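You operate a simulated robot arm through the tools that you are given. There is no shell and no other tool. Be economical: measure what you need, move in short steps, check, and stop when the job is done.

You are at the controls of a simulated robot arm. One attempt, no reset.

Task
Take the full teal bobbin and leave it in the small teal tub. Then press the key beside the reel dial two times. Then switch the latch of the spinning wheel on. Then push the seat plank of the far loom shut. Then open the right green drawer. Keep to this order. The latch of the spinning wheel goes anticlockwise seen from above, to its stop. The seat plank of the far loom goes anticlockwise seen from above, to its stop.
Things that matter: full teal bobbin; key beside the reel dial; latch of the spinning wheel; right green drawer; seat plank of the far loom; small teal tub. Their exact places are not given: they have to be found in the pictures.

Only the result counts: the job must be done as asked and must still hold three seconds after the hand-in. Knocking over, shifting, dropping, spilling or breaking anything else fails it.

Robot
A 7-joint arm with a two-finger parallel gripper on a trunk, on a base that drives. Base frame: it is fixed to the floor where the robot stands at the start and does not move with it; the origin is under the middle of the robot, x ahead of it, y to its left, z up; the surface under the hand at the start is at about z = 0.78. Lengths are in m, angles in rad, forces in N, time in s.
With the tool pointing down near the work surface it reaches from about 0.34 to 0.86 m from the robot's upright axis, wherever it stands. Its first joint turns from -2.897 to 2.897 rad. Places, roughly: full teal bobbin (3x3x11 cm) [0.6, 0, 0.8]; key beside the reel dial [1.8, 1.6, 0.6]; latch of the spinning wheel [2.1, 2.1, 0.6]; right green drawer [4.3, 1.7, 0.7]; seat plank of the far loom [0.3, 2.8, 0.7]; small teal tub (39x22x10 cm) [0.9, 0.2, 0.8]. Payload 3.43 kg.
The tool frame sits at the grasp point between the pads (the TCP): z along the fingers, y along the line on which they close. The tips reach 0.034 m beyond it. The gripper opens to 0.128 m. The fingers are 0.024 m wide and 0.012 m thick; the gripper's body (0.048 by 0.13 m) begins 0.096 m behind the TCP.
Orientation is that of the tool frame in the base frame, as a unit quaternion [x, y, z, w]. With the fingers straight down and closing along the base's y, the tool's x points along the base's -x, its y along +y and its z along -z.

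Tools
- The arm moves only by the tool arm_command. Its argument "moves" is a list of rows, each a list of 3 entries, a list of its own where there are three numbers: the opening, from 0 (shut) to 1 (fully open), then the shift along the tool's x, y, z in m, then the turn, a rotation vector about the tool's x, y, z in rad. In form: [[claw, [x, y, z], [ax, ay, az]], ...]. A call has 1 to 10 rows; each row is the pose to reach, as a shift and turn from the pose commanded when the call began, along the tool's axes at that moment. A row lasts 0.2 s, in which the tool goes at most 0.05 m and 0.15 rad; a call with a longer step from one row to the next is refused whole, and so is a gripper value outside its range. A pose out of reach is approached as far as the arm can. The call stops where the force on the tool passes 40 N (or 10 N more than at its start, if that is more) or the arm is blocked; 0.2 s more then pass. Each finger travels about 0.153 m/s and halts on what it meets, pressing with about 32 N; the grip force reading is that of the motor and also rises with nothing between the fingers. The clock runs only during rows and for 0.2 s after the last one: add rows that repeat a pose to give the fingers time. The reply holds the time, the measured pose of the TCP, the force on the tool along the base axes, the opening and the grip force, in the units named above and with some noise, with the torque about the TCP (base axes, N m) and any sound that the robot's microphone picked up.
- Cameras (640 x 400 px; columns grow to the right, rows downward): "scene" is now at [0.1788, 0.019, 1.5521]; the picture's right is [0.25, -0.97, 0.00], its down [-0.72, -0.19, -0.67] and it looks along [0.64, 0.17, -0.75] (base axes); focal length 267 px, centre (320, 200). "wrist" rides on the gripper at [0.076, -0.011, -0.16] in the tool frame; the picture's right is [0.15, 0.99, 0.00], its down [-0.88, 0.13, -0.46] and it looks along [-0.45, 0.07, 0.89] (tool axes); focal length 234 px, centre (320, 200).
- get_image(camera): a new picture of that camera. It takes no simulated time.
- steer(legs): drives the robot by 1 to 6 legs, each [ahead, turn to the left] in m and rad, along the robot's own axes; the way and the turn of a leg run together, so that a leg with both is an arc; at most 1.5 m and 3.142 rad a leg. The arm and the cameras ride along, it lands a little off, and it stops where it bumps. It gives what a move gives.
- aim_head(pan, tilt): turns the head with the scene camera to pan (to the left, within 2.304 rad either way) and tilt (down, from -0.506 to 1.204), counted from straight ahead of the robot. It gives what a move gives.
- point_at(camera, pixels): there is no depth. For up to 12 entries [column, row, z] of the newest picture of that camera ("zoom" is the newest enlarged one), the place [x, y] in the base frame at which the ray of that pixel passes the height z, good to about 0.002 m. It takes no simulated time.
- zoom(camera, box): a new picture of the part [left, top, right, bottom] of that camera's present view, enlarged. It takes no simulated time.
- sign_off(): hands the job in; it is judged then, once.

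Work in short steps. Measure before you move; look again where a grasp or a placing could have gone wrong, and mend it. You have 110 turns and 90 pictures in all, those below and enlarged ones among them. Open the gripper and draw the arm clear of the work before you hand the job in, unless the task says otherwise; then end with one line.

The tools are called after ">>>" as a command line: name --argument value ..., lists and objects as JSON in quotes. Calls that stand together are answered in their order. arm_command: Moves the arm, as the interface text tells. Its arguments: {"type":"object","properties":{"moves":{"type":"array","items":{"type":"array"}}},"required":["moves"]} The other tools are called the same way: steer (legs) drives the base; aim_head (pan, tilt) turns the head that bears the scene camera; get_image (camera) takes a picture; point_at (camera, pixels) gives the place at which the rays of pixels pass given heights; zoom (camera, box) takes an enlarged picture of a part of a camera's view; sign_off () hands the job in.

At the start:

```text
time: 0.0
position: [0.5922, -0.031, 1.1031]
tool_rot: [0.0, 1.0, 0.0, 0.0]
wrist_force: [1.2, -0.2, 0.5]
torque: [0.02, -0.03, 0.0]
grip_width: 0.1283
grip_force: 0.1
robot x, y, heading: [0.0007, 0.001, 0.004]
head pan, tilt: [0.253, 0.843]
```

scene: 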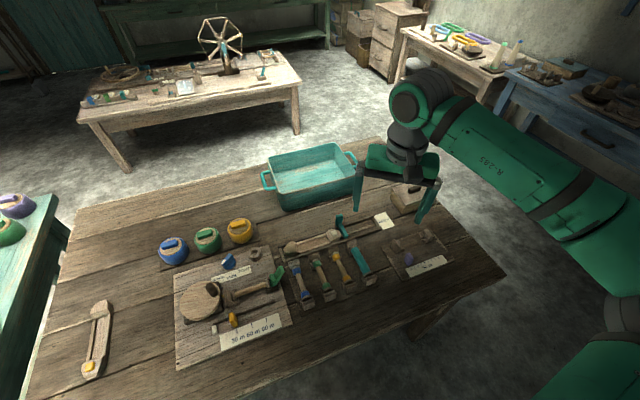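
wrist: 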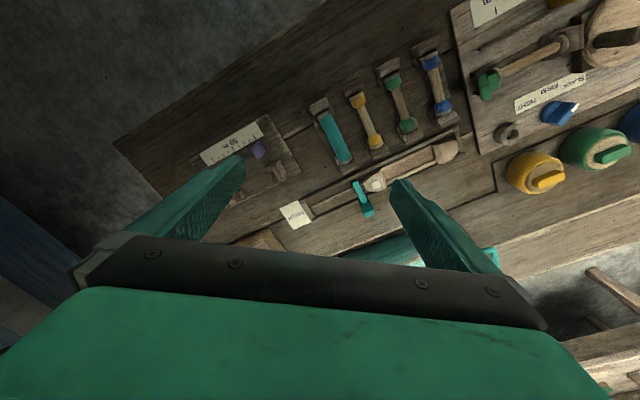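

The teal bobbin seems to be at scene (360,260), the rightmost of the row of four. I zoom in on it and look at the wrist view.

>>> zoom --camera "scene" --box '[260, 190, 460, 315]'

>>> zoom --camera "wrist" --box '[260, 40, 500, 190]'

```text
3.20 times, centred on (360, 252) of scene
```

zoom: 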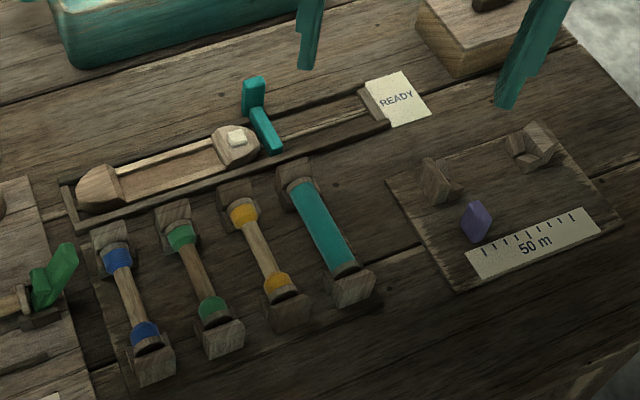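

```text
2.67 times, centred on (380, 115) of wrist
```

zoom: 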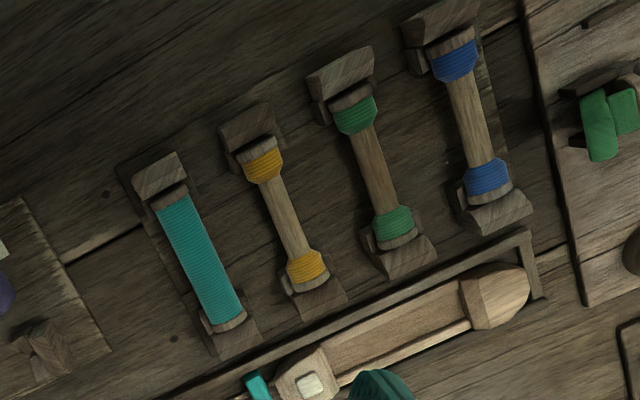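

The teal bobbin lies on two cradles; I measure its ends from both views to fix its height.

>>> point_at --camera "zoom" --pixels '[[172, 195, 0.8], [228, 320, 0.8], [172, 195, 0.82], [228, 320, 0.82], [265, 160, 0.82], [305, 270, 0.82]]'

>>> point_at --camera "scene" --pixels '[[354, 247, 0.8], [367, 273.7, 0.8], [354, 247, 0.82], [367, 273.7, 0.82], [271, 182, 0.88], [345, 150, 0.88], [356, 180, 0.88], [283, 209, 0.88]]'

```text
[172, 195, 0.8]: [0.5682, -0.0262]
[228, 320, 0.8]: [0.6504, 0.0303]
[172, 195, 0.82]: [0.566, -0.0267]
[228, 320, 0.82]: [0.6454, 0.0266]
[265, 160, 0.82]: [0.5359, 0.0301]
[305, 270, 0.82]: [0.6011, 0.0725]
```

```text
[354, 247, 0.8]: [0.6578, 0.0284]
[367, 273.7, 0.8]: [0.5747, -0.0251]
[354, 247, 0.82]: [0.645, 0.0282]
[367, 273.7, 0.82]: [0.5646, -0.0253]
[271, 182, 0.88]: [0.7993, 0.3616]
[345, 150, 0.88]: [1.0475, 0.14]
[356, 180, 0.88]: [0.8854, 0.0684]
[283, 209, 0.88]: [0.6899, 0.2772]
```

Bobbin: centre about (0.606, 0.001, 0.815), axis at +0.587 rad. I move above it, turn, and narrow the gripper to 6 cm.

>>> arm_command --moves '[[0.8, [-0.004, 0.008, 0.04], [0, 0, -0.14]], [0.6, [-0.008, 0.016, 0.08], [0, 0, -0.28]], [0.47, [-0.012, 0.024, 0.12], [0, 0, -0.42]], [0.47, [-0.014, 0.032, 0.15], [0, 0, -0.56]], [0.47, [-0.014, 0.032, 0.18], [0, 0, -0.587]], [0.47, [-0.014, 0.032, 0.18], [0, 0, -0.587]]]'

>>> get_image --camera "wrist"

>>> get_image --camera "scene"

```text
time: 1.4
position: [0.6052, 0.0024, 0.923]
tool_rot: [-0.29, 0.957, 0.0, 0.0]
wrist_force: [-0.5, -0.1, -0.6]
torque: [0.03, 0.02, 0.0]
grip_width: 0.0601
grip_force: 0.0
robot x, y, heading: [0.0, -0.0029, 0.001]
head pan, tilt: [0.253, 0.843]
```

```text
85 pictures are left
```

wrist: 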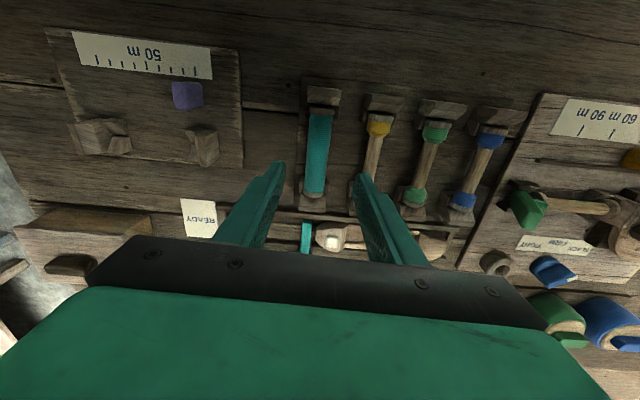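

```text
84 pictures are left
```

scene: 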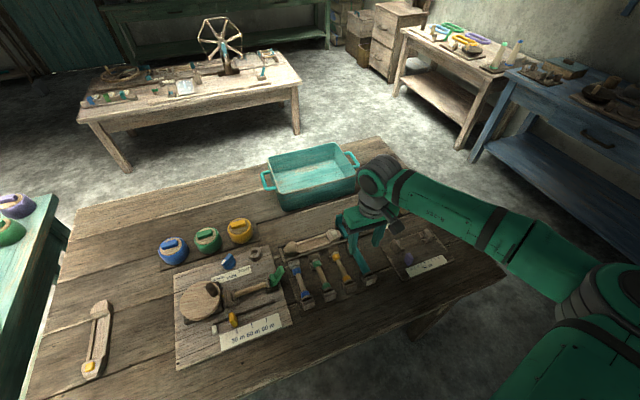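

The bobbin now shows at wrist (321,115)–(314,195), roughly between the fingers; I refine its place.

>>> point_at --camera "wrist" --pixels '[[321, 117, 0.815], [314, 195, 0.815], [380, 128, 0.81], [359, 196, 0.81]]'

```text
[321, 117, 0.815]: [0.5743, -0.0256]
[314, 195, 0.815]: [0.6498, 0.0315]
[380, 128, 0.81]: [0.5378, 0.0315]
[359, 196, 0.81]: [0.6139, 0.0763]
```

I lower to z≈0.825 with a small correction, then close.

>>> arm_command --moves '[[0.47, [-0.005, -0.003, 0.04], [0, 0, -0.03]], [0.47, [-0.005, -0.003, 0.075], [0, 0, -0.03]], [0.47, [-0.005, -0.003, 0.1], [0, 0, -0.03]], [0.47, [-0.005, -0.003, 0.1], [0, 0, -0.03]], [0, [-0.005, -0.003, 0.1], [0, 0, -0.03]], [0, [-0.005, -0.003, 0.1], [0, 0, -0.03]], [0, [-0.005, -0.003, 0.1], [0, 0, -0.03]]]'

```text
time: 3.0
position: [0.6122, 0.0013, 0.8241]
tool_rot: [-0.303, 0.953, 0.0, -0.001]
wrist_force: [-1.2, -0.2, 1.9]
torque: [0.06, -0.08, 0.04]
grip_width: 0.0186
grip_force: 32.5
robot x, y, heading: [0.0002, 0.0001, 0.002]
head pan, tilt: [0.253, 0.843]
```

The grip holds something 1.9 cm wide. I lift straight up to z≈0.97 and look.

>>> arm_command --moves '[[0, [0, 0, -0.03], [0, 0, 0]], [0, [0, 0, -0.07], [0, 0, 0]], [0, [0, 0, -0.11], [0, 0, 0]], [0, [0, 0, -0.15], [0, 0, 0]]]'

>>> get_image --camera "wrist"

>>> get_image --camera "scene"

```text
time: 4.0
position: [0.6127, 0.0013, 0.9712]
tool_rot: [-0.304, 0.953, -0.001, -0.001]
wrist_force: [-0.2, 0.2, -0.6]
torque: [0.01, 0.01, -0.01]
grip_width: 0.019
grip_force: 32.1
robot x, y, heading: [-0.0038, 0.0008, 0.001]
head pan, tilt: [0.253, 0.843]
```

```text
83 pictures are left
```

wrist: 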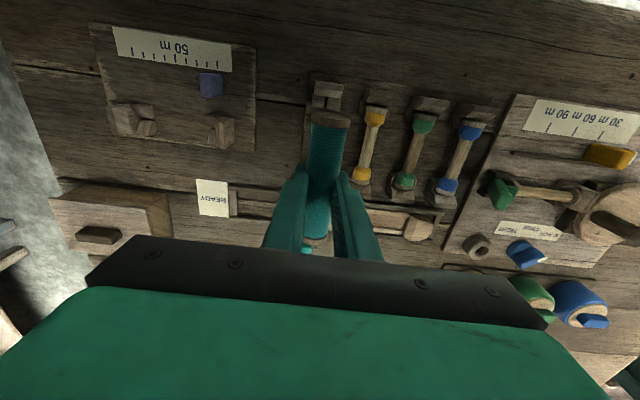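

```text
82 pictures are left
```

scene: 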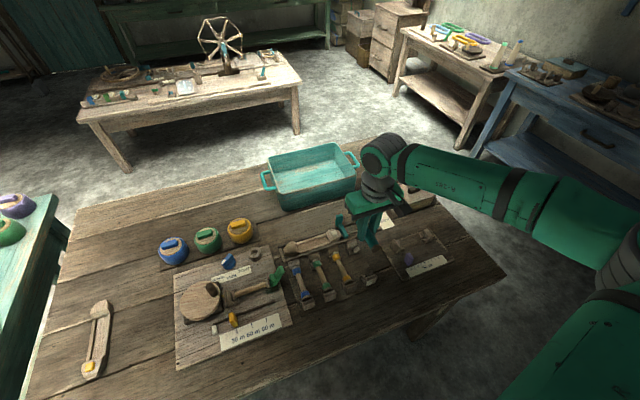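

The bobbin is held. I zoom on the tub to measure its rim.

>>> zoom --camera "scene" --box '[240, 125, 400, 225]'

```text
4.00 times, centred on (320, 175) of scene
```

zoom: 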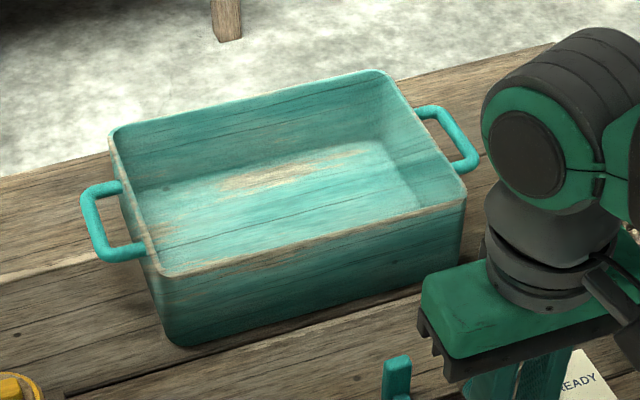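

>>> point_at --camera "zoom" --pixels '[[113, 133, 0.88], [388, 72, 0.88], [465, 193, 0.88], [162, 275, 0.88], [175, 345, 0.78], [460, 258, 0.78], [150, 195, 0.79], [170, 265, 0.79], [300, 250, 0.88]]'

```text
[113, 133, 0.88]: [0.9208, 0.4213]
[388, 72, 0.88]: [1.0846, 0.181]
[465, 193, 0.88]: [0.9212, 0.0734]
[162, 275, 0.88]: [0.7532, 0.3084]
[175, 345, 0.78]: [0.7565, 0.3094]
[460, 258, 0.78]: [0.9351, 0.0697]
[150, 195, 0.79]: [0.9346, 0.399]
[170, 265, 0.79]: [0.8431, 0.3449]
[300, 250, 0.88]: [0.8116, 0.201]
```

The tub centre is at (0.92, 0.246), 0.95 m off: too far from here. I tilt the head down to check room between the base and the table edge.

>>> aim_head --pan 0.0 --tilt 1.2

>>> get_image --camera "scene"

```text
time: 4.8
position: [0.6121, 0.0018, 0.9712]
tool_rot: [-0.303, 0.953, 0.0, -0.001]
wrist_force: [0.3, 0.4, -0.8]
torque: [-0.04, -0.03, 0.0]
grip_width: 0.0191
grip_force: 32.4
robot x, y, heading: [0.0019, 0.0025, 0.001]
head pan, tilt: [0.0, 1.201]
```

```text
80 pictures are left
```

scene: 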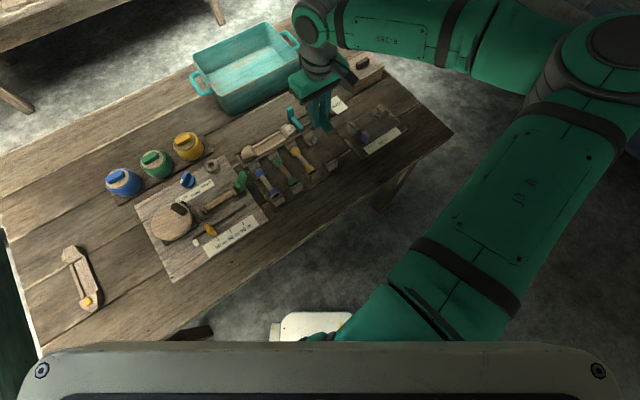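

I measure the table's near edge and the base front (white piece at (315,320)).

>>> point_at --camera "scene" --pixels '[[453, 135, 0.78], [330, 213, 0.78], [175, 310, 0.78], [42, 355, 0.78], [1, 215, 0.78], [315, 312, 0.3], [272, 325, 0.3], [315, 312, 0.05], [272, 325, 0.05], [352, 315, 0.3], [205, 330, 0.3], [385, 205, 0.0]]'

```text
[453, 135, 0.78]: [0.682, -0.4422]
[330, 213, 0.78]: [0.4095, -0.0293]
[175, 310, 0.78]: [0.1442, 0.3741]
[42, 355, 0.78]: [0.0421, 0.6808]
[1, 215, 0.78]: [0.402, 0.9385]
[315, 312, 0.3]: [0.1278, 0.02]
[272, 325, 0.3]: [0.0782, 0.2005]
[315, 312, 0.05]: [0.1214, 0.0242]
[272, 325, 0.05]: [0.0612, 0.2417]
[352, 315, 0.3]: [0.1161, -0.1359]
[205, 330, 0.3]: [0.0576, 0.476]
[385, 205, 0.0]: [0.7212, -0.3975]
```

The base front is about x=0.13 and the edge runs along normal (0.83,0.55) at 0.325 m; 0.1 m ahead leaves room. I drive 0.1 m forward.

>>> steer --legs '[[0.1, 0.0]]'

>>> aim_head --pan 0.25 --tilt 0.9

>>> get_image --camera "scene"

```text
time: 6.0
position: [0.7134, 0.0016, 0.9716]
tool_rot: [-0.303, 0.953, 0.001, 0.0]
wrist_force: [-0.4, -0.2, -0.9]
torque: [0.01, 0.05, -0.03]
grip_width: 0.0192
grip_force: 32.1
robot x, y, heading: [0.1018, -0.0024, 0.008]
head pan, tilt: [0.0, 1.201]
```

```text
time: 6.8
position: [0.7131, 0.0023, 0.9706]
tool_rot: [-0.303, 0.953, 0.0, 0.0]
wrist_force: [0.4, -0.2, -1.1]
torque: [0.04, 0.0, -0.04]
grip_width: 0.0189
grip_force: 32.0
robot x, y, heading: [0.103, -0.0036, -0.001]
head pan, tilt: [0.25, 0.901]
```

```text
79 pictures are left
```

scene: 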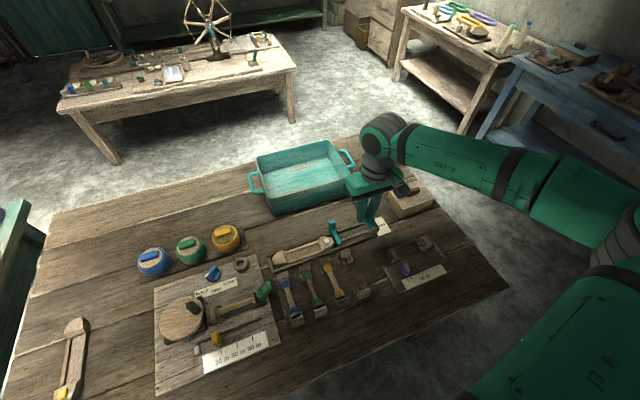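

I carry the bobbin over the tub to (0.885, 0.215) while turning it along the tub's long side.

>>> arm_command --moves '[[0, [-0.026, 0.0074, 0], [0, 0, 0.148]], [0, [-0.053, 0.0149, 0], [0, 0, 0.296]], [0, [-0.079, 0.0223, 0], [0, 0, 0.444]], [0, [-0.105, 0.0298, 0], [0, 0, 0.592]], [0, [-0.132, 0.0372, 0], [0, 0, 0.74]], [0, [-0.158, 0.0446, 0], [0, 0, 0.888]], [0, [-0.184, 0.052, 0], [0, 0, 1.036]], [0, [-0.211, 0.0595, 0], [0, 0, 1.184]], [0, [-0.237, 0.067, 0], [0, 0, 1.332]], [0, [-0.2635, 0.0744, 0], [0, 0, 1.48]]]'

>>> get_image --camera "scene"

>>> get_image --camera "wrist"

```text
time: 9.0
position: [0.8851, 0.2147, 0.9726]
tool_rot: [0.419, 0.908, 0.0, 0.0]
wrist_force: [0.1, -1.0, -0.3]
torque: [0.07, 0.02, -0.01]
grip_width: 0.0192
grip_force: 32.0
robot x, y, heading: [0.0993, -0.0002, 0.004]
head pan, tilt: [0.25, 0.901]
```

```text
78 pictures are left
```

scene: 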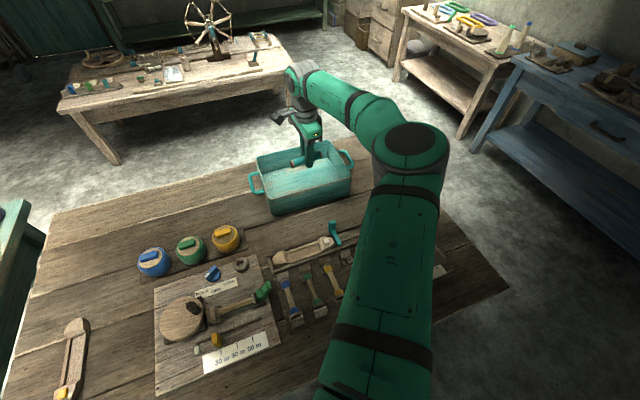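

```text
77 pictures are left
```

wrist: 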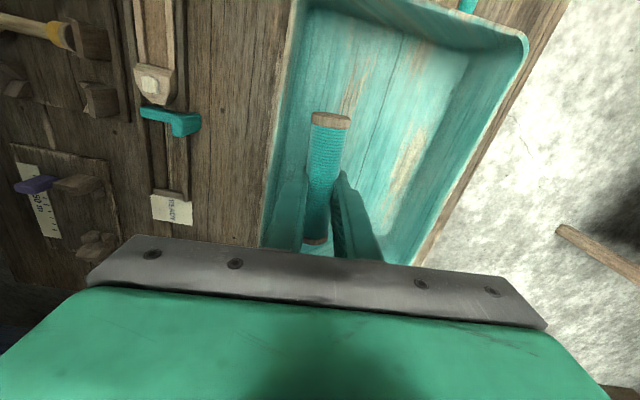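

The bobbin is over the tub but close to the near wall; I shift 2 cm toward its middle and lower to TCP z≈0.835.

>>> arm_command --moves '[[0, [0, 0.02, 0.03], [0, 0, 0.08]], [0, [0, 0.02, 0.07], [0, 0, 0.08]], [0, [0, 0.02, 0.1], [0, 0, 0.08]], [0, [0, 0.02, 0.12], [0, 0, 0.08]], [0, [0, 0.02, 0.136], [0, 0, 0.08]], [0, [0, 0.02, 0.136], [0, 0, 0.08]]]'

>>> get_image --camera "wrist"

```text
time: 10.4
position: [0.9, 0.2266, 0.833]
tool_rot: [0.454, 0.891, 0.0, 0.001]
wrist_force: [-0.2, 0.0, 0.4]
torque: [0.01, 0.01, 0.0]
grip_width: 0.019
grip_force: 31.8
robot x, y, heading: [0.0981, 0.0005, -0.005]
head pan, tilt: [0.25, 0.901]
```

```text
76 pictures are left
```

wrist: 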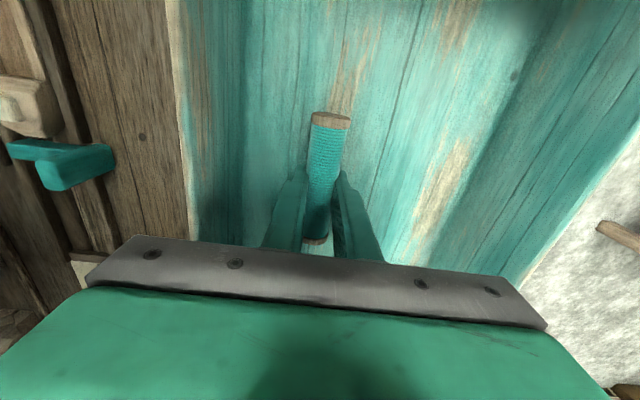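

No contact yet; I lower gently in 3 mm steps, then open part-way.

>>> arm_command --moves '[[0, [0, 0, 0.003], [0, 0, 0]], [0, [0, 0, 0.006], [0, 0, 0]], [0, [0, 0, 0.006], [0, 0, 0]]]'

```text
time: 11.2
position: [0.9017, 0.227, 0.8291]
tool_rot: [0.454, 0.891, 0.0, 0.0]
wrist_force: [0.6, -0.3, 0.1]
torque: [-0.04, 0.01, -0.01]
grip_width: 0.0191
grip_force: 31.8
robot x, y, heading: [0.1004, -0.0002, 0.003]
head pan, tilt: [0.25, 0.901]
```

>>> arm_command --moves '[[0, [0, 0, 0.004], [0, 0, 0]], [0, [0, 0, 0.008], [0, 0, 0]], [0, [0, 0, 0.008], [0, 0, 0]]]'

```text
time: 12.0
position: [0.9005, 0.2264, 0.8202]
tool_rot: [0.455, 0.891, -0.001, 0.0]
wrist_force: [-4.1, -2.3, 9.5]
torque: [-0.09, 0.19, 0.02]
grip_width: 0.0192
grip_force: 32.6
robot x, y, heading: [0.0985, 0.0011, 0.0]
head pan, tilt: [0.25, 0.901]
```

Contact at about 10 N on the tub floor; I back off 2 mm, open gently and rise.

>>> arm_command --moves '[[0, [0, 0, -0.003], [0, 0, 0]], [0.2, [0, 0, -0.003], [0, 0, 0]], [0.38, [0, 0, -0.003], [0, 0, 0]], [0.38, [0, 0, -0.003], [0, 0, 0]], [0.38, [0, 0, -0.04], [0, 0, 0]], [0.38, [0, 0, -0.08], [0, 0, 0]], [0.38, [0, 0, -0.12], [0, 0, 0]], [0.38, [0, 0, -0.16], [0, 0, 0]], [0.38, [0, 0, -0.2], [0, 0, 0]]]'

>>> get_image --camera "wrist"

```text
time: 14.0
position: [0.8996, 0.2259, 1.0218]
tool_rot: [0.454, 0.891, 0.0, 0.0]
wrist_force: [-0.7, 1.1, 0.5]
torque: [0.01, 0.04, 0.0]
grip_width: 0.0486
grip_force: 0.0
robot x, y, heading: [0.0971, -0.002, -0.004]
head pan, tilt: [0.25, 0.901]
```

```text
75 pictures are left
```

wrist: 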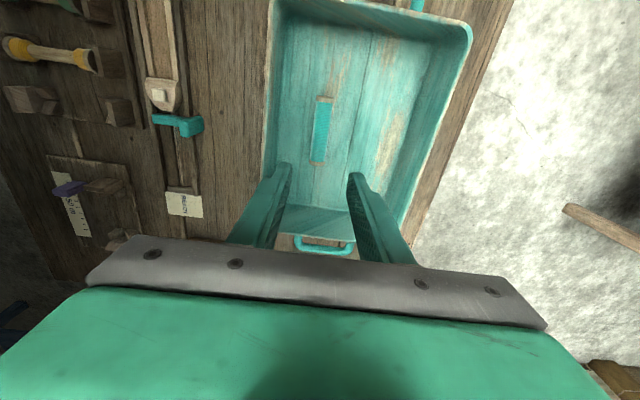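

The bobbin lies in the tub (322,130). I retract the arm high and close to the trunk, for driving.

>>> arm_command --moves '[[0.38, [0.002, -0.041, -0.013], [0, 0, -0.094]], [0.38, [0.005, -0.083, -0.026], [0, 0, -0.188]], [0.38, [0.007, -0.125, -0.039], [0, 0, -0.282]], [0.38, [0.009, -0.166, -0.052], [0, 0, -0.376]], [0.38, [0.012, -0.208, -0.065], [0, 0, -0.47]], [0.38, [0.014, -0.25, -0.078], [0, 0, -0.565]], [0.38, [0.016, -0.291, -0.091], [0, 0, -0.66]], [0.38, [0.018, -0.333, -0.104], [0, 0, -0.754]], [0.38, [0.021, -0.374, -0.117], [0, 0, -0.848]], [0, [0.023, -0.416, -0.13], [0, 0, -0.942]]]'

>>> aim_head --pan 0.6 --tilt 0.5

>>> get_image --camera "scene"

>>> aim_head --pan 1.6 --tilt 0.5

>>> get_image --camera "scene"

>>> aim_head --pan -0.5 --tilt 0.5

>>> get_image --camera "scene"

```text
time: 16.2
position: [0.5461, 0.0, 1.1534]
tool_rot: [-0.001, 1.0, -0.001, 0.0]
wrist_force: [1.0, 0.8, -0.1]
torque: [-0.03, 0.03, 0.0]
grip_width: 0.0
grip_force: 32.3
robot x, y, heading: [0.1016, -0.0019, -0.001]
head pan, tilt: [0.25, 0.901]
```

```text
time: 17.1
position: [0.5489, -0.0007, 1.1529]
tool_rot: [0.001, 1.0, 0.0, 0.0]
wrist_force: [-0.5, -0.6, -0.7]
torque: [0.0, 0.06, -0.01]
grip_width: 0.0
grip_force: 31.9
robot x, y, heading: [0.0983, -0.004, -0.001]
head pan, tilt: [0.6, 0.499]
```

```text
74 pictures are left
```

scene: 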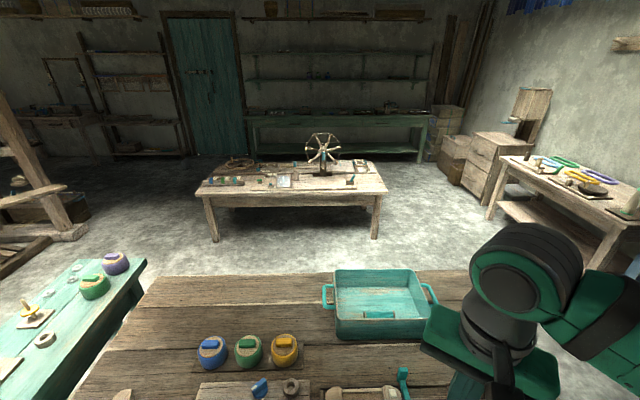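

```text
time: 18.3
position: [0.5468, -0.0002, 1.1534]
tool_rot: [0.001, 1.0, 0.0, 0.0]
wrist_force: [0.4, -0.3, -0.1]
torque: [0.0, 0.02, -0.01]
grip_width: 0.0
grip_force: 31.8
robot x, y, heading: [0.1011, -0.0018, -0.002]
head pan, tilt: [1.6, 0.499]
```

```text
73 pictures are left
```

scene: 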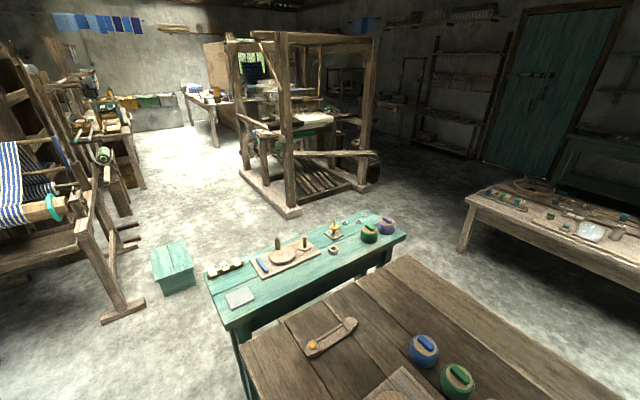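

```text
time: 20.3
position: [0.5468, 0.0002, 1.1534]
tool_rot: [0.001, 1.0, 0.0, 0.001]
wrist_force: [0.2, 0.1, 0.2]
torque: [0.0, 0.04, 0.0]
grip_width: 0.0
grip_force: 32.2
robot x, y, heading: [0.0994, 0.0007, 0.002]
head pan, tilt: [-0.499, 0.499]
```

```text
72 pictures are left
```

scene: 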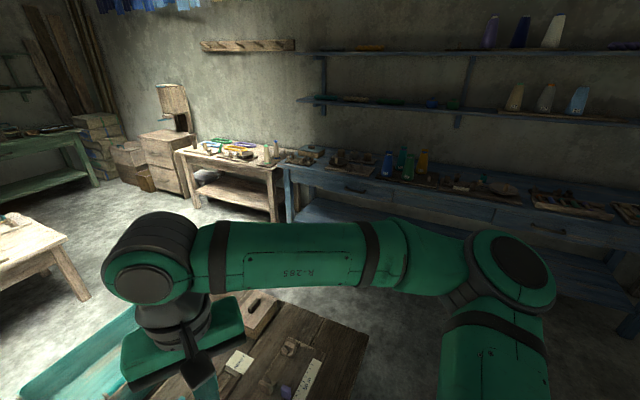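

I measure the room: table-1 right corners, bench legs and spinning table leg in this view.

>>> point_at --camera "scene" --pixels '[[368, 335, 0.78], [228, 290, 0.78], [277, 220, 0.0], [195, 207, 0.0], [610, 335, 0.0], [86, 299, 0.0], [66, 240, 0.6], [97, 185, 0.0], [287, 165, 0.75], [630, 245, 0.75], [460, 225, 0.75], [128, 190, 0]]'

>>> aim_head --pan 0.35 --tilt 0.5

>>> get_image --camera "scene"

```text
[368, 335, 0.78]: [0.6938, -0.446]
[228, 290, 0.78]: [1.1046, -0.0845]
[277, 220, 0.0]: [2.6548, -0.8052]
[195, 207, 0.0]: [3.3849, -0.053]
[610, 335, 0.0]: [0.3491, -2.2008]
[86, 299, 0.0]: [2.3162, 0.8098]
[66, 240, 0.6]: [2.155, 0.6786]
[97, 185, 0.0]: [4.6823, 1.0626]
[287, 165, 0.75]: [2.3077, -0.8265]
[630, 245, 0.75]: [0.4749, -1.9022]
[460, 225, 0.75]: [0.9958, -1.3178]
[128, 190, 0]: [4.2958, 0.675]
```

```text
time: 21.5
position: [0.5473, -0.0006, 1.1532]
tool_rot: [0.002, 1.0, 0.0, 0.0]
wrist_force: [-0.2, -0.6, 0.3]
torque: [0.01, -0.02, 0.03]
grip_width: 0.0
grip_force: 31.6
robot x, y, heading: [0.0985, 0.0032, -0.002]
head pan, tilt: [0.351, 0.499]
```

```text
71 pictures are left
```

scene: 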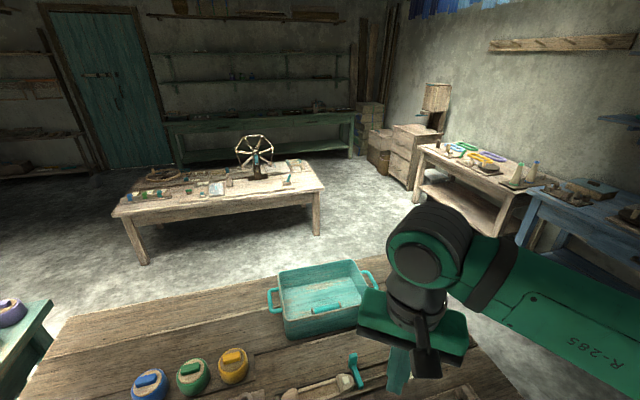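

I measure the spinning-wheel table and the back green bench.

>>> point_at --camera "scene" --pixels '[[113, 213, 0.6], [322, 187, 0.6], [303, 158, 0.6], [145, 172, 0.6], [146, 264, 0.0], [317, 234, 0.0], [180, 170, 0.0], [350, 157, 0.0], [170, 133, 0.85], [355, 122, 0.85], [410, 187, 0], [290, 183, 0.62]]'

>>> zoom --camera "scene" --box '[100, 125, 340, 275]'

```text
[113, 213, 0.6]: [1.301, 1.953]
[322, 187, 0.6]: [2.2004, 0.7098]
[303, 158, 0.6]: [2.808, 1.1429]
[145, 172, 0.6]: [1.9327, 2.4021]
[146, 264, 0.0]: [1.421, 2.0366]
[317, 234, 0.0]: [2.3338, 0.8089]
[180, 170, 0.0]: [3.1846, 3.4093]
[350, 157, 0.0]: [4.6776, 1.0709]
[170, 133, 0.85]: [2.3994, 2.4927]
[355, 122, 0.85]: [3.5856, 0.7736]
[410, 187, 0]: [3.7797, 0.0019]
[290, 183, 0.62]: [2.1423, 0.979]
```

```text
2.67 times, centred on (220, 200) of scene
```

zoom: 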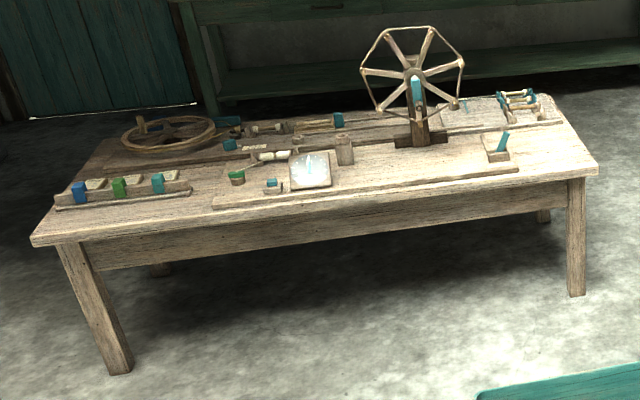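

Map: with n=(0.81,0.586) and t=(0.586,-0.81), table 1 covers n 0.33–0.87, t −0.53–0.77; the spinning table n 2.2–2.94, t −0.82–0.71. The corridor on the right (t 0.77–1.65) leads into the aisle. I back up, turn right and drive along table 1.

>>> steer --legs '[[-0.15, 0], [0, -0.944], [1.18, 0]]'

>>> aim_head --pan 0.9 --tilt 0.75

>>> get_image --camera "scene"

```text
time: 31.2
position: [0.8845, -1.3314, 1.1539]
tool_rot: [0.461, 0.887, 0.0, 0.0]
wrist_force: [-0.5, -0.3, -0.3]
torque: [0.0, 0.02, 0.0]
grip_width: 0.0
grip_force: 32.2
robot x, y, heading: [0.6281, -0.9644, -0.961]
head pan, tilt: [0.351, 0.499]
```

```text
time: 32.2
position: [0.8844, -1.3311, 1.154]
tool_rot: [0.462, 0.887, -0.001, 0.0]
wrist_force: [0.0, 0.3, -0.9]
torque: [0.01, 0.02, 0.01]
grip_width: 0.0001
grip_force: 32.4
robot x, y, heading: [0.6302, -0.9662, -0.956]
head pan, tilt: [0.901, 0.75]
```

```text
69 pictures are left
```

scene: 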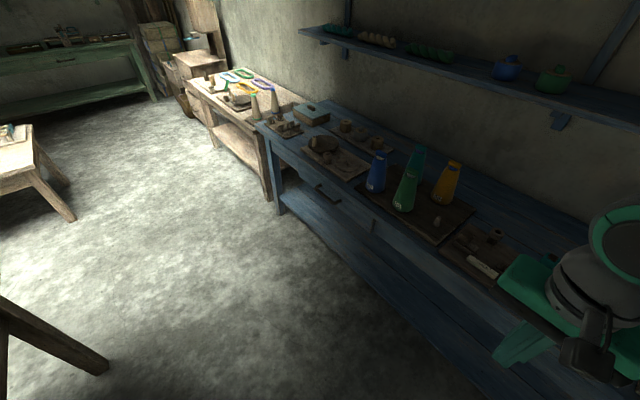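

The way ahead is clear. I turn left, drive into the aisle, then along it.

>>> steer --legs '[[0, 1.584], [1.48, 0]]'

>>> aim_head --pan 0.9 --tilt 0.6

>>> get_image --camera "scene"

```text
time: 43.6
position: [2.1275, 0.1289, 1.1535]
tool_rot: [-0.312, 0.95, 0.0, 0.0]
wrist_force: [0.1, 0.7, -0.2]
torque: [-0.02, 0.04, -0.01]
grip_width: 0.0
grip_force: 32.2
robot x, y, heading: [1.7694, -0.135, 0.638]
head pan, tilt: [0.901, 0.75]
```

```text
time: 44.3
position: [2.1267, 0.1294, 1.1536]
tool_rot: [-0.311, 0.95, 0.0, 0.0]
wrist_force: [0.7, 0.4, 0.7]
torque: [0.01, 0.01, 0.01]
grip_width: 0.0001
grip_force: 32.5
robot x, y, heading: [1.7728, -0.1399, 0.638]
head pan, tilt: [0.901, 0.6]
```

```text
68 pictures are left
```

scene: 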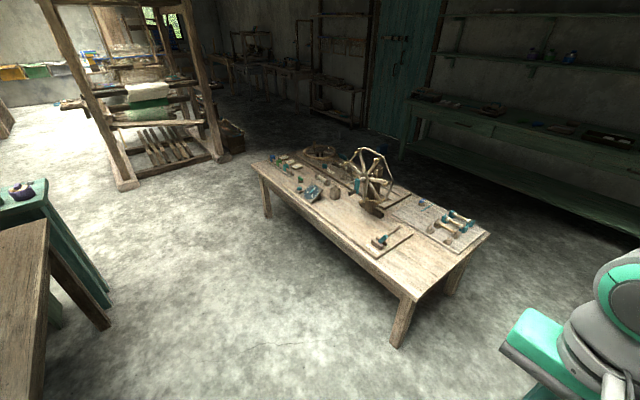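

I turn left and drive along the aisle to stand before the reel dial, then turn to face the table.

>>> steer --legs '[[0, 1.559], [1.36, 0], [0, -1.571]]'

>>> aim_head --pan 0.1 --tilt 0.75

>>> get_image --camera "scene"

```text
time: 57.2
position: [0.9692, 1.4455, 1.1527]
tool_rot: [0.74, -0.673, 0.0, 0.0]
wrist_force: [-1.5, 0.6, 0.1]
torque: [-0.02, -0.01, 0.0]
grip_width: 0.0
grip_force: 32.8
robot x, y, heading: [1.0117, 1.001, 1.673]
head pan, tilt: [0.901, 0.6]
stopped in leg 3: the robot was blocked; the commanded pose is now the measured one
```

```text
time: 58.3
position: [0.9694, 1.4461, 1.1522]
tool_rot: [0.74, -0.673, 0.0, 0.0]
wrist_force: [-0.4, 0.7, 0.3]
torque: [0.03, -0.02, 0.01]
grip_width: 0.0
grip_force: 32.2
robot x, y, heading: [1.0117, 0.9958, 1.669]
head pan, tilt: [0.099, 0.75]
```

```text
67 pictures are left
```

scene: 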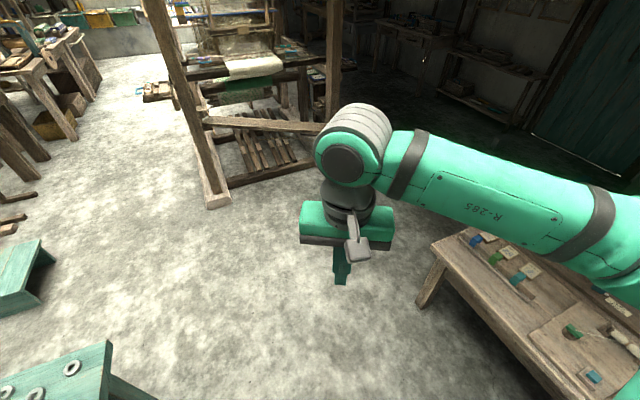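

The turn was blocked at heading 1.67. I look down both sides to find what is touched.

>>> aim_head --pan 2.2 --tilt 0.9

>>> get_image --camera "scene"

>>> aim_head --pan -1.2 --tilt 0.9

>>> get_image --camera "scene"

```text
time: 60.3
position: [0.9687, 1.4447, 1.1541]
tool_rot: [0.741, -0.672, 0.0, 0.0]
wrist_force: [0.1, -0.1, 0.4]
torque: [-0.01, 0.0, 0.01]
grip_width: 0.0002
grip_force: 32.3
robot x, y, heading: [1.013, 1.0025, 1.673]
head pan, tilt: [2.201, 0.901]
```

```text
66 pictures are left
```

scene: 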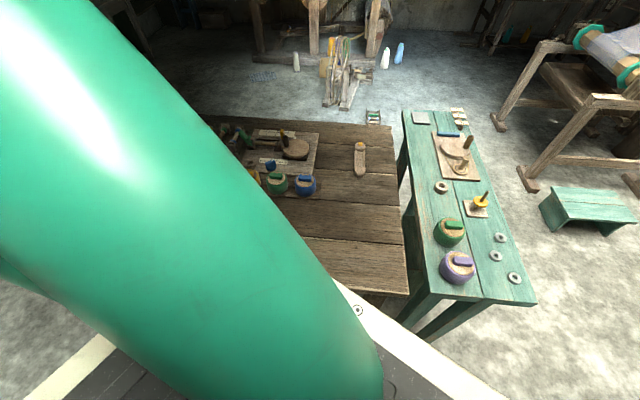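

```text
time: 63.2
position: [0.97, 1.446, 1.1544]
tool_rot: [0.74, -0.672, 0.0, 0.0]
wrist_force: [0.5, -0.5, 0.1]
torque: [-0.01, -0.05, 0.01]
grip_width: 0.0
grip_force: 32.4
robot x, y, heading: [1.0125, 1.0017, 1.675]
head pan, tilt: [-1.201, 0.901]
```

```text
65 pictures are left
```

scene: 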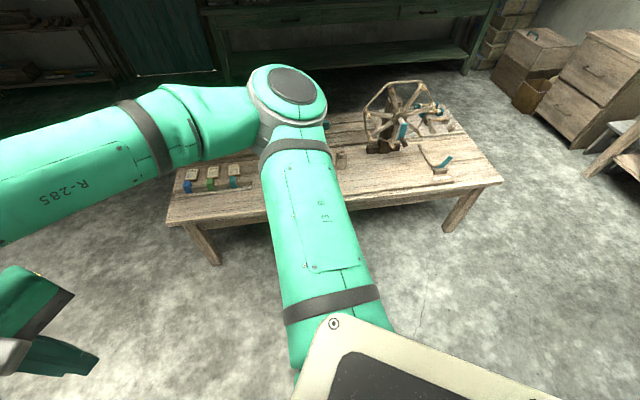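

The base's rear-left corner touched table 1's back edge. I drive forward 0.3 m to clear it and then turn to face the spinning table.

>>> steer --legs '[[0.3, 0], [0, -1.047]]'

>>> aim_head --pan 0.0 --tilt 0.8

>>> get_image --camera "scene"

```text
time: 67.0
position: [1.1638, 1.7047, 1.1536]
tool_rot: [-0.544, 0.839, -0.001, 0.002]
wrist_force: [-0.1, -0.1, -0.4]
torque: [-0.02, -0.07, 0.01]
grip_width: 0.0
grip_force: 31.6
robot x, y, heading: [0.9807, 1.2978, 1.233]
head pan, tilt: [-1.201, 0.901]
stopped in leg 2: the robot was blocked; the commanded pose is now the measured one
```

```text
time: 68.4
position: [1.1638, 1.7041, 1.1547]
tool_rot: [-0.543, 0.84, -0.001, 0.0]
wrist_force: [-0.2, -0.5, 0.4]
torque: [-0.01, -0.02, 0.05]
grip_width: 0.0
grip_force: 32.2
robot x, y, heading: [0.9812, 1.3005, 1.238]
head pan, tilt: [0.0, 0.799]
```

```text
64 pictures are left
```

scene: 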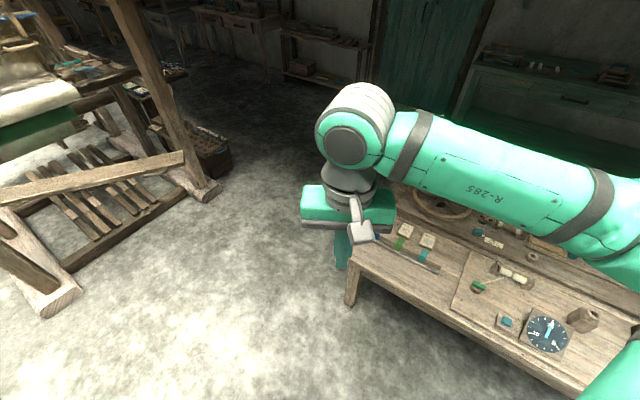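

Blocked again at heading 1.24. I look behind on the left to see the contact.

>>> aim_head --pan 2.3 --tilt 1.1

>>> get_image --camera "scene"

>>> aim_head --pan -0.9 --tilt 1.1

>>> get_image --camera "scene"

```text
time: 70.6
position: [1.164, 1.7049, 1.1541]
tool_rot: [-0.543, 0.84, 0.0, 0.001]
wrist_force: [0.2, -0.5, 0.4]
torque: [0.0, 0.01, 0.01]
grip_width: 0.0
grip_force: 31.6
robot x, y, heading: [0.9811, 1.301, 1.232]
head pan, tilt: [2.3, 1.1]
```

```text
63 pictures are left
```

scene: 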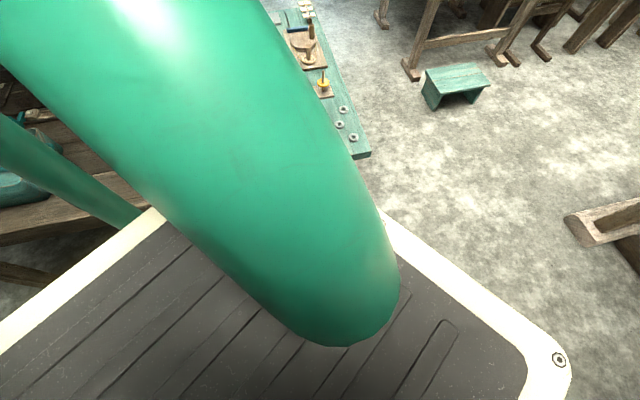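

```text
time: 73.3
position: [1.1638, 1.7036, 1.1529]
tool_rot: [-0.543, 0.84, -0.001, 0.001]
wrist_force: [0.3, 0.1, 0.4]
torque: [0.0, -0.01, 0.02]
grip_width: 0.0002
grip_force: 31.8
robot x, y, heading: [0.9797, 1.2967, 1.235]
head pan, tilt: [-0.901, 1.1]
```

```text
62 pictures are left
```

scene: 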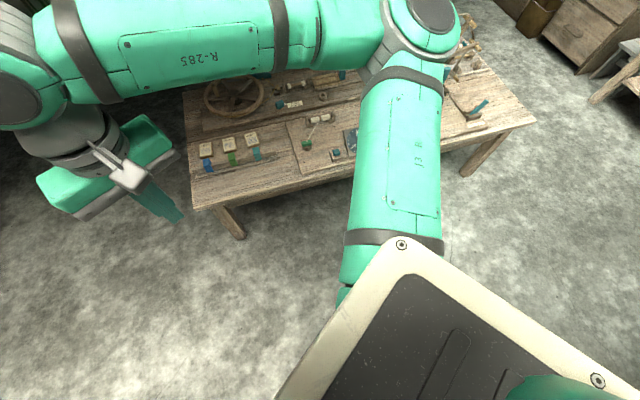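

I need the obstacle distances behind-left; I take that view again and measure.

>>> aim_head --pan 2.0 --tilt 0.9

>>> get_image --camera "scene"

```text
time: 75.8
position: [1.1641, 1.7027, 1.153]
tool_rot: [-0.543, 0.84, 0.0, 0.0]
wrist_force: [-0.6, 0.3, 0.1]
torque: [-0.01, -0.01, -0.02]
grip_width: 0.0001
grip_force: 32.1
robot x, y, heading: [0.9815, 1.2969, 1.232]
head pan, tilt: [2.0, 0.901]
```

```text
61 pictures are left
```

scene: 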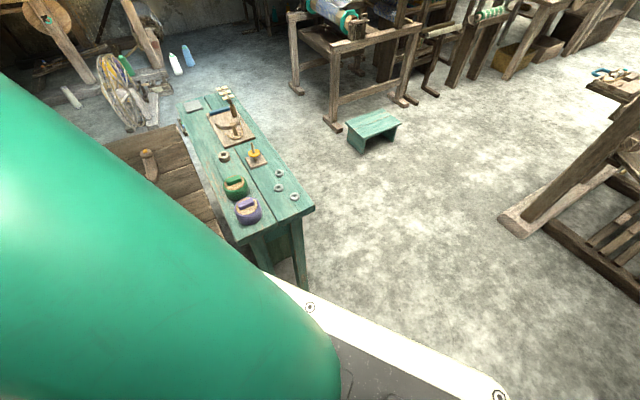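

>>> point_at --camera "scene" --pixels '[[314, 206, 0.72], [238, 243, 0.72], [306, 287, 0.0], [180, 122, 0.72], [500, 220, 0.0], [310, 307, 1.2], [500, 398, 1.2], [310, 307, 0.9], [500, 398, 0.9], [372, 155, 0]]'

```text
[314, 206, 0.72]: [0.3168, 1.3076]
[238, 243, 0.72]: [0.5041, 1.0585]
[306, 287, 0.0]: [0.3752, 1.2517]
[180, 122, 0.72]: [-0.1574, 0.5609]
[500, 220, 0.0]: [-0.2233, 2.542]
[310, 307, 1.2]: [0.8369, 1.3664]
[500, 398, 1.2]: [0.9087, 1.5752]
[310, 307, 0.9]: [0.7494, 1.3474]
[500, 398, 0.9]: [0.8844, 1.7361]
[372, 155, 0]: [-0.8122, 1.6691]
```

The block was the green bench's corner (0.50,1.06), 0.53 m off, at the robot's rear-left; rear-left must keep about 0.55 m clear. I go 0.13 m ahead and finish the turn.

>>> steer --legs '[[0.13, 0], [0, -0.609]]'

>>> aim_head --pan 0.0 --tilt 0.8

>>> get_image --camera "scene"

```text
time: 79.0
position: [1.4106, 1.641, 1.1538]
tool_rot: [-0.257, 0.966, 0.0, 0.001]
wrist_force: [-0.6, -0.4, 0.3]
torque: [-0.01, -0.02, -0.02]
grip_width: 0.0004
grip_force: 31.9
robot x, y, heading: [1.0214, 1.4186, 0.609]
head pan, tilt: [2.0, 0.901]
```

```text
time: 81.0
position: [1.4124, 1.6419, 1.1541]
tool_rot: [-0.257, 0.966, 0.0, 0.001]
wrist_force: [1.4, -0.2, -0.2]
torque: [0.01, 0.03, 0.03]
grip_width: 0.0
grip_force: 32.3
robot x, y, heading: [1.0229, 1.4221, 0.606]
head pan, tilt: [0.0, 0.799]
```

```text
60 pictures are left
```

scene: 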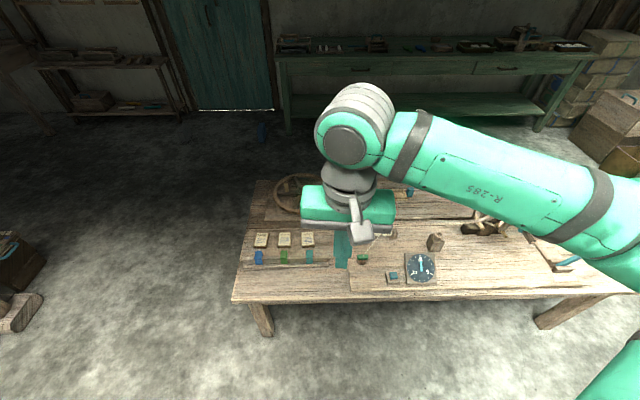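

The table is ahead: the dial is at (421,268), with a teal key beside it at (393,276). I zoom in.

>>> zoom --camera "scene" --box '[230, 170, 550, 310]'

>>> zoom --camera "scene" --box '[370, 230, 450, 290]'

>>> point_at --camera "scene" --pixels '[[393, 276, 0.62], [393, 276, 0.64], [421, 268, 0.62], [410, 192, 0.63], [410, 192, 0.66], [290, 195, 0.62], [310, 256, 0.63]]'

```text
2.00 times, centred on (390, 240) of scene
```

zoom: 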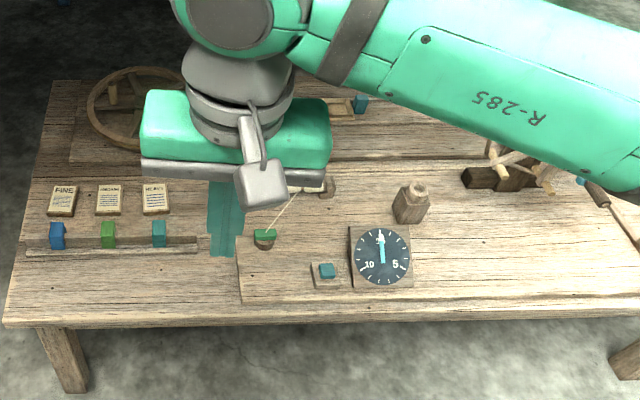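

```text
6.67 times, centred on (410, 260) of scene
```

zoom: 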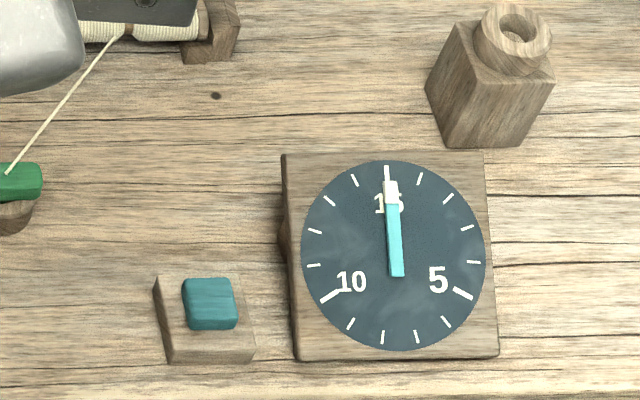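

```text
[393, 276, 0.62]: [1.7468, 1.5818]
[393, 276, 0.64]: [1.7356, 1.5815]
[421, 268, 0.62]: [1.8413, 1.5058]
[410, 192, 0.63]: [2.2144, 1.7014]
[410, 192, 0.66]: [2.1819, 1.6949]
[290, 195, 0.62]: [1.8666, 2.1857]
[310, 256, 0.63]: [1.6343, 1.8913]
```

The key is at about (1.745, 1.582), 0.74 m from the axis, within reach. I move the shut gripper above it, to z≈0.80.

>>> arm_command --moves '[[0, [-0.0258, -0.0217, 0.0354], [0, 0, 0]], [0, [-0.0516, -0.0434, 0.0708], [0, 0, 0]], [0, [-0.0774, -0.0651, 0.1062], [0, 0, 0]], [0, [-0.1032, -0.0868, 0.1416], [0, 0, 0]], [0, [-0.129, -0.1085, 0.177], [0, 0, 0]], [0, [-0.1548, -0.1302, 0.2124], [0, 0, 0]], [0, [-0.1806, -0.1519, 0.2478], [0, 0, 0]], [0, [-0.2064, -0.1736, 0.2832], [0, 0, 0]], [0, [-0.2322, -0.1953, 0.3186], [0, 0, 0]], [0, [-0.258, -0.217, 0.354], [0, 0, 0]]]'

>>> get_image --camera "wrist"

>>> get_image --camera "scene"

```text
time: 83.2
position: [1.7432, 1.5849, 0.7992]
tool_rot: [-0.256, 0.967, -0.001, 0.001]
wrist_force: [1.1, 0.0, 0.7]
torque: [0.0, -0.02, 0.02]
grip_width: 0.0
grip_force: 31.7
robot x, y, heading: [1.0241, 1.4201, 0.599]
head pan, tilt: [0.0, 0.799]
```

```text
57 pictures are left
```

wrist: 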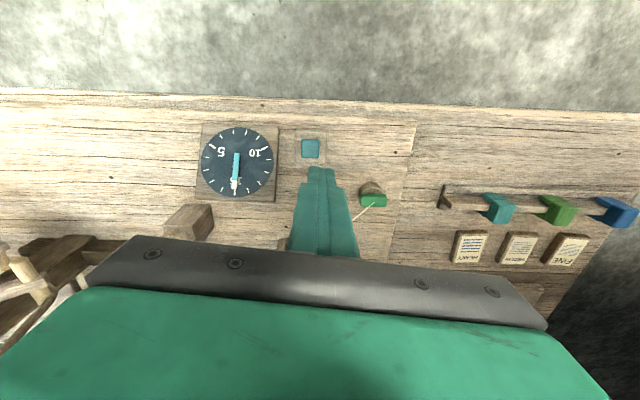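

```text
56 pictures are left
```

scene: 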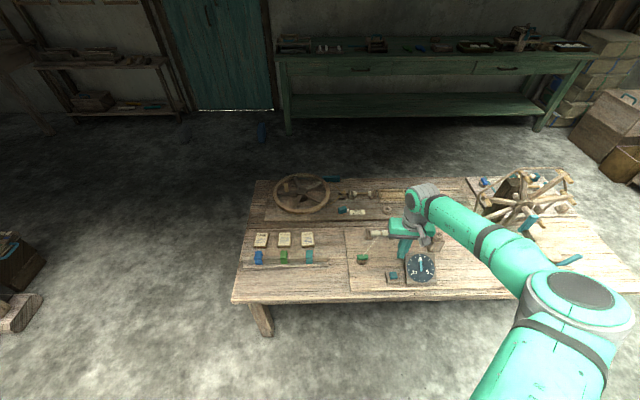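

Now I measure the key from the wrist view (310,148) and zoom to the latch area around the wheel (300,195) and lever (330,180).

>>> point_at --camera "wrist" --pixels '[[310, 148, 0.61], [310, 148, 0.62], [310, 148, 0.63], [310, 148, 0.64], [310, 148, 0.65]]'

>>> zoom --camera "scene" --box '[240, 160, 420, 280]'

>>> point_at --camera "scene" --pixels '[[332, 180, 0.62], [343, 210, 0.62], [370, 193, 0.62], [393, 275, 0.63], [393, 275, 0.65]]'

```text
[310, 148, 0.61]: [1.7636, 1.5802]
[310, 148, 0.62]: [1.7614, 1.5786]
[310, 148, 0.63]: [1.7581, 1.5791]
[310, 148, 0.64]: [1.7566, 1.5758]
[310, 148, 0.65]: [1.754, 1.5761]
```

```text
3.33 times, centred on (330, 220) of scene
```

zoom: 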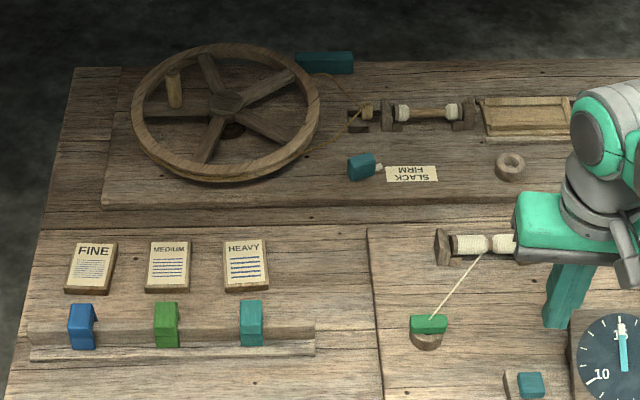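

```text
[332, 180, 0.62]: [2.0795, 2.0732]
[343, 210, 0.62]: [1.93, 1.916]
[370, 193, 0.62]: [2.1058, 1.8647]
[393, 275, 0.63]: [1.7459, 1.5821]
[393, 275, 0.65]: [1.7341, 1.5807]
```

The key's top is at about z 0.61, at (1.76, 1.58). I move over it and down to tip z≈0.63.

>>> arm_command --moves '[[0, [-0.0123, -0.0128, 0.04], [0, 0, 0]], [0, [-0.0123, -0.0128, 0.08], [0, 0, 0]], [0, [-0.0123, -0.0128, 0.115], [0, 0, 0]], [0, [-0.0123, -0.0128, 0.135], [0, 0, 0]]]'

>>> get_image --camera "wrist"

>>> zoom --camera "scene" --box '[360, 220, 450, 290]'

```text
time: 84.2
position: [1.7586, 1.5767, 0.6661]
tool_rot: [-0.257, 0.966, 0.0, 0.001]
wrist_force: [0.0, 0.4, 0.5]
torque: [0.02, 0.01, 0.0]
grip_width: 0.0
grip_force: 31.6
robot x, y, heading: [1.0266, 1.4215, 0.602]
head pan, tilt: [0.0, 0.799]
```

```text
54 pictures are left
```

wrist: 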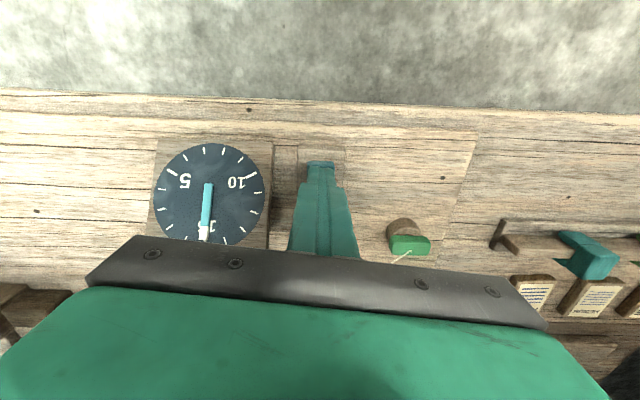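

```text
5.71 times, centred on (405, 255) of scene
```

zoom: 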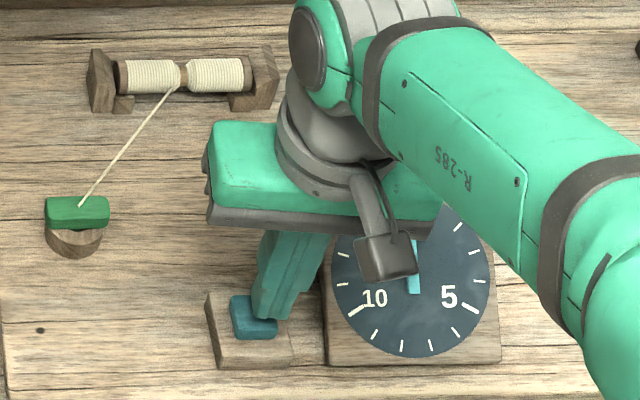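

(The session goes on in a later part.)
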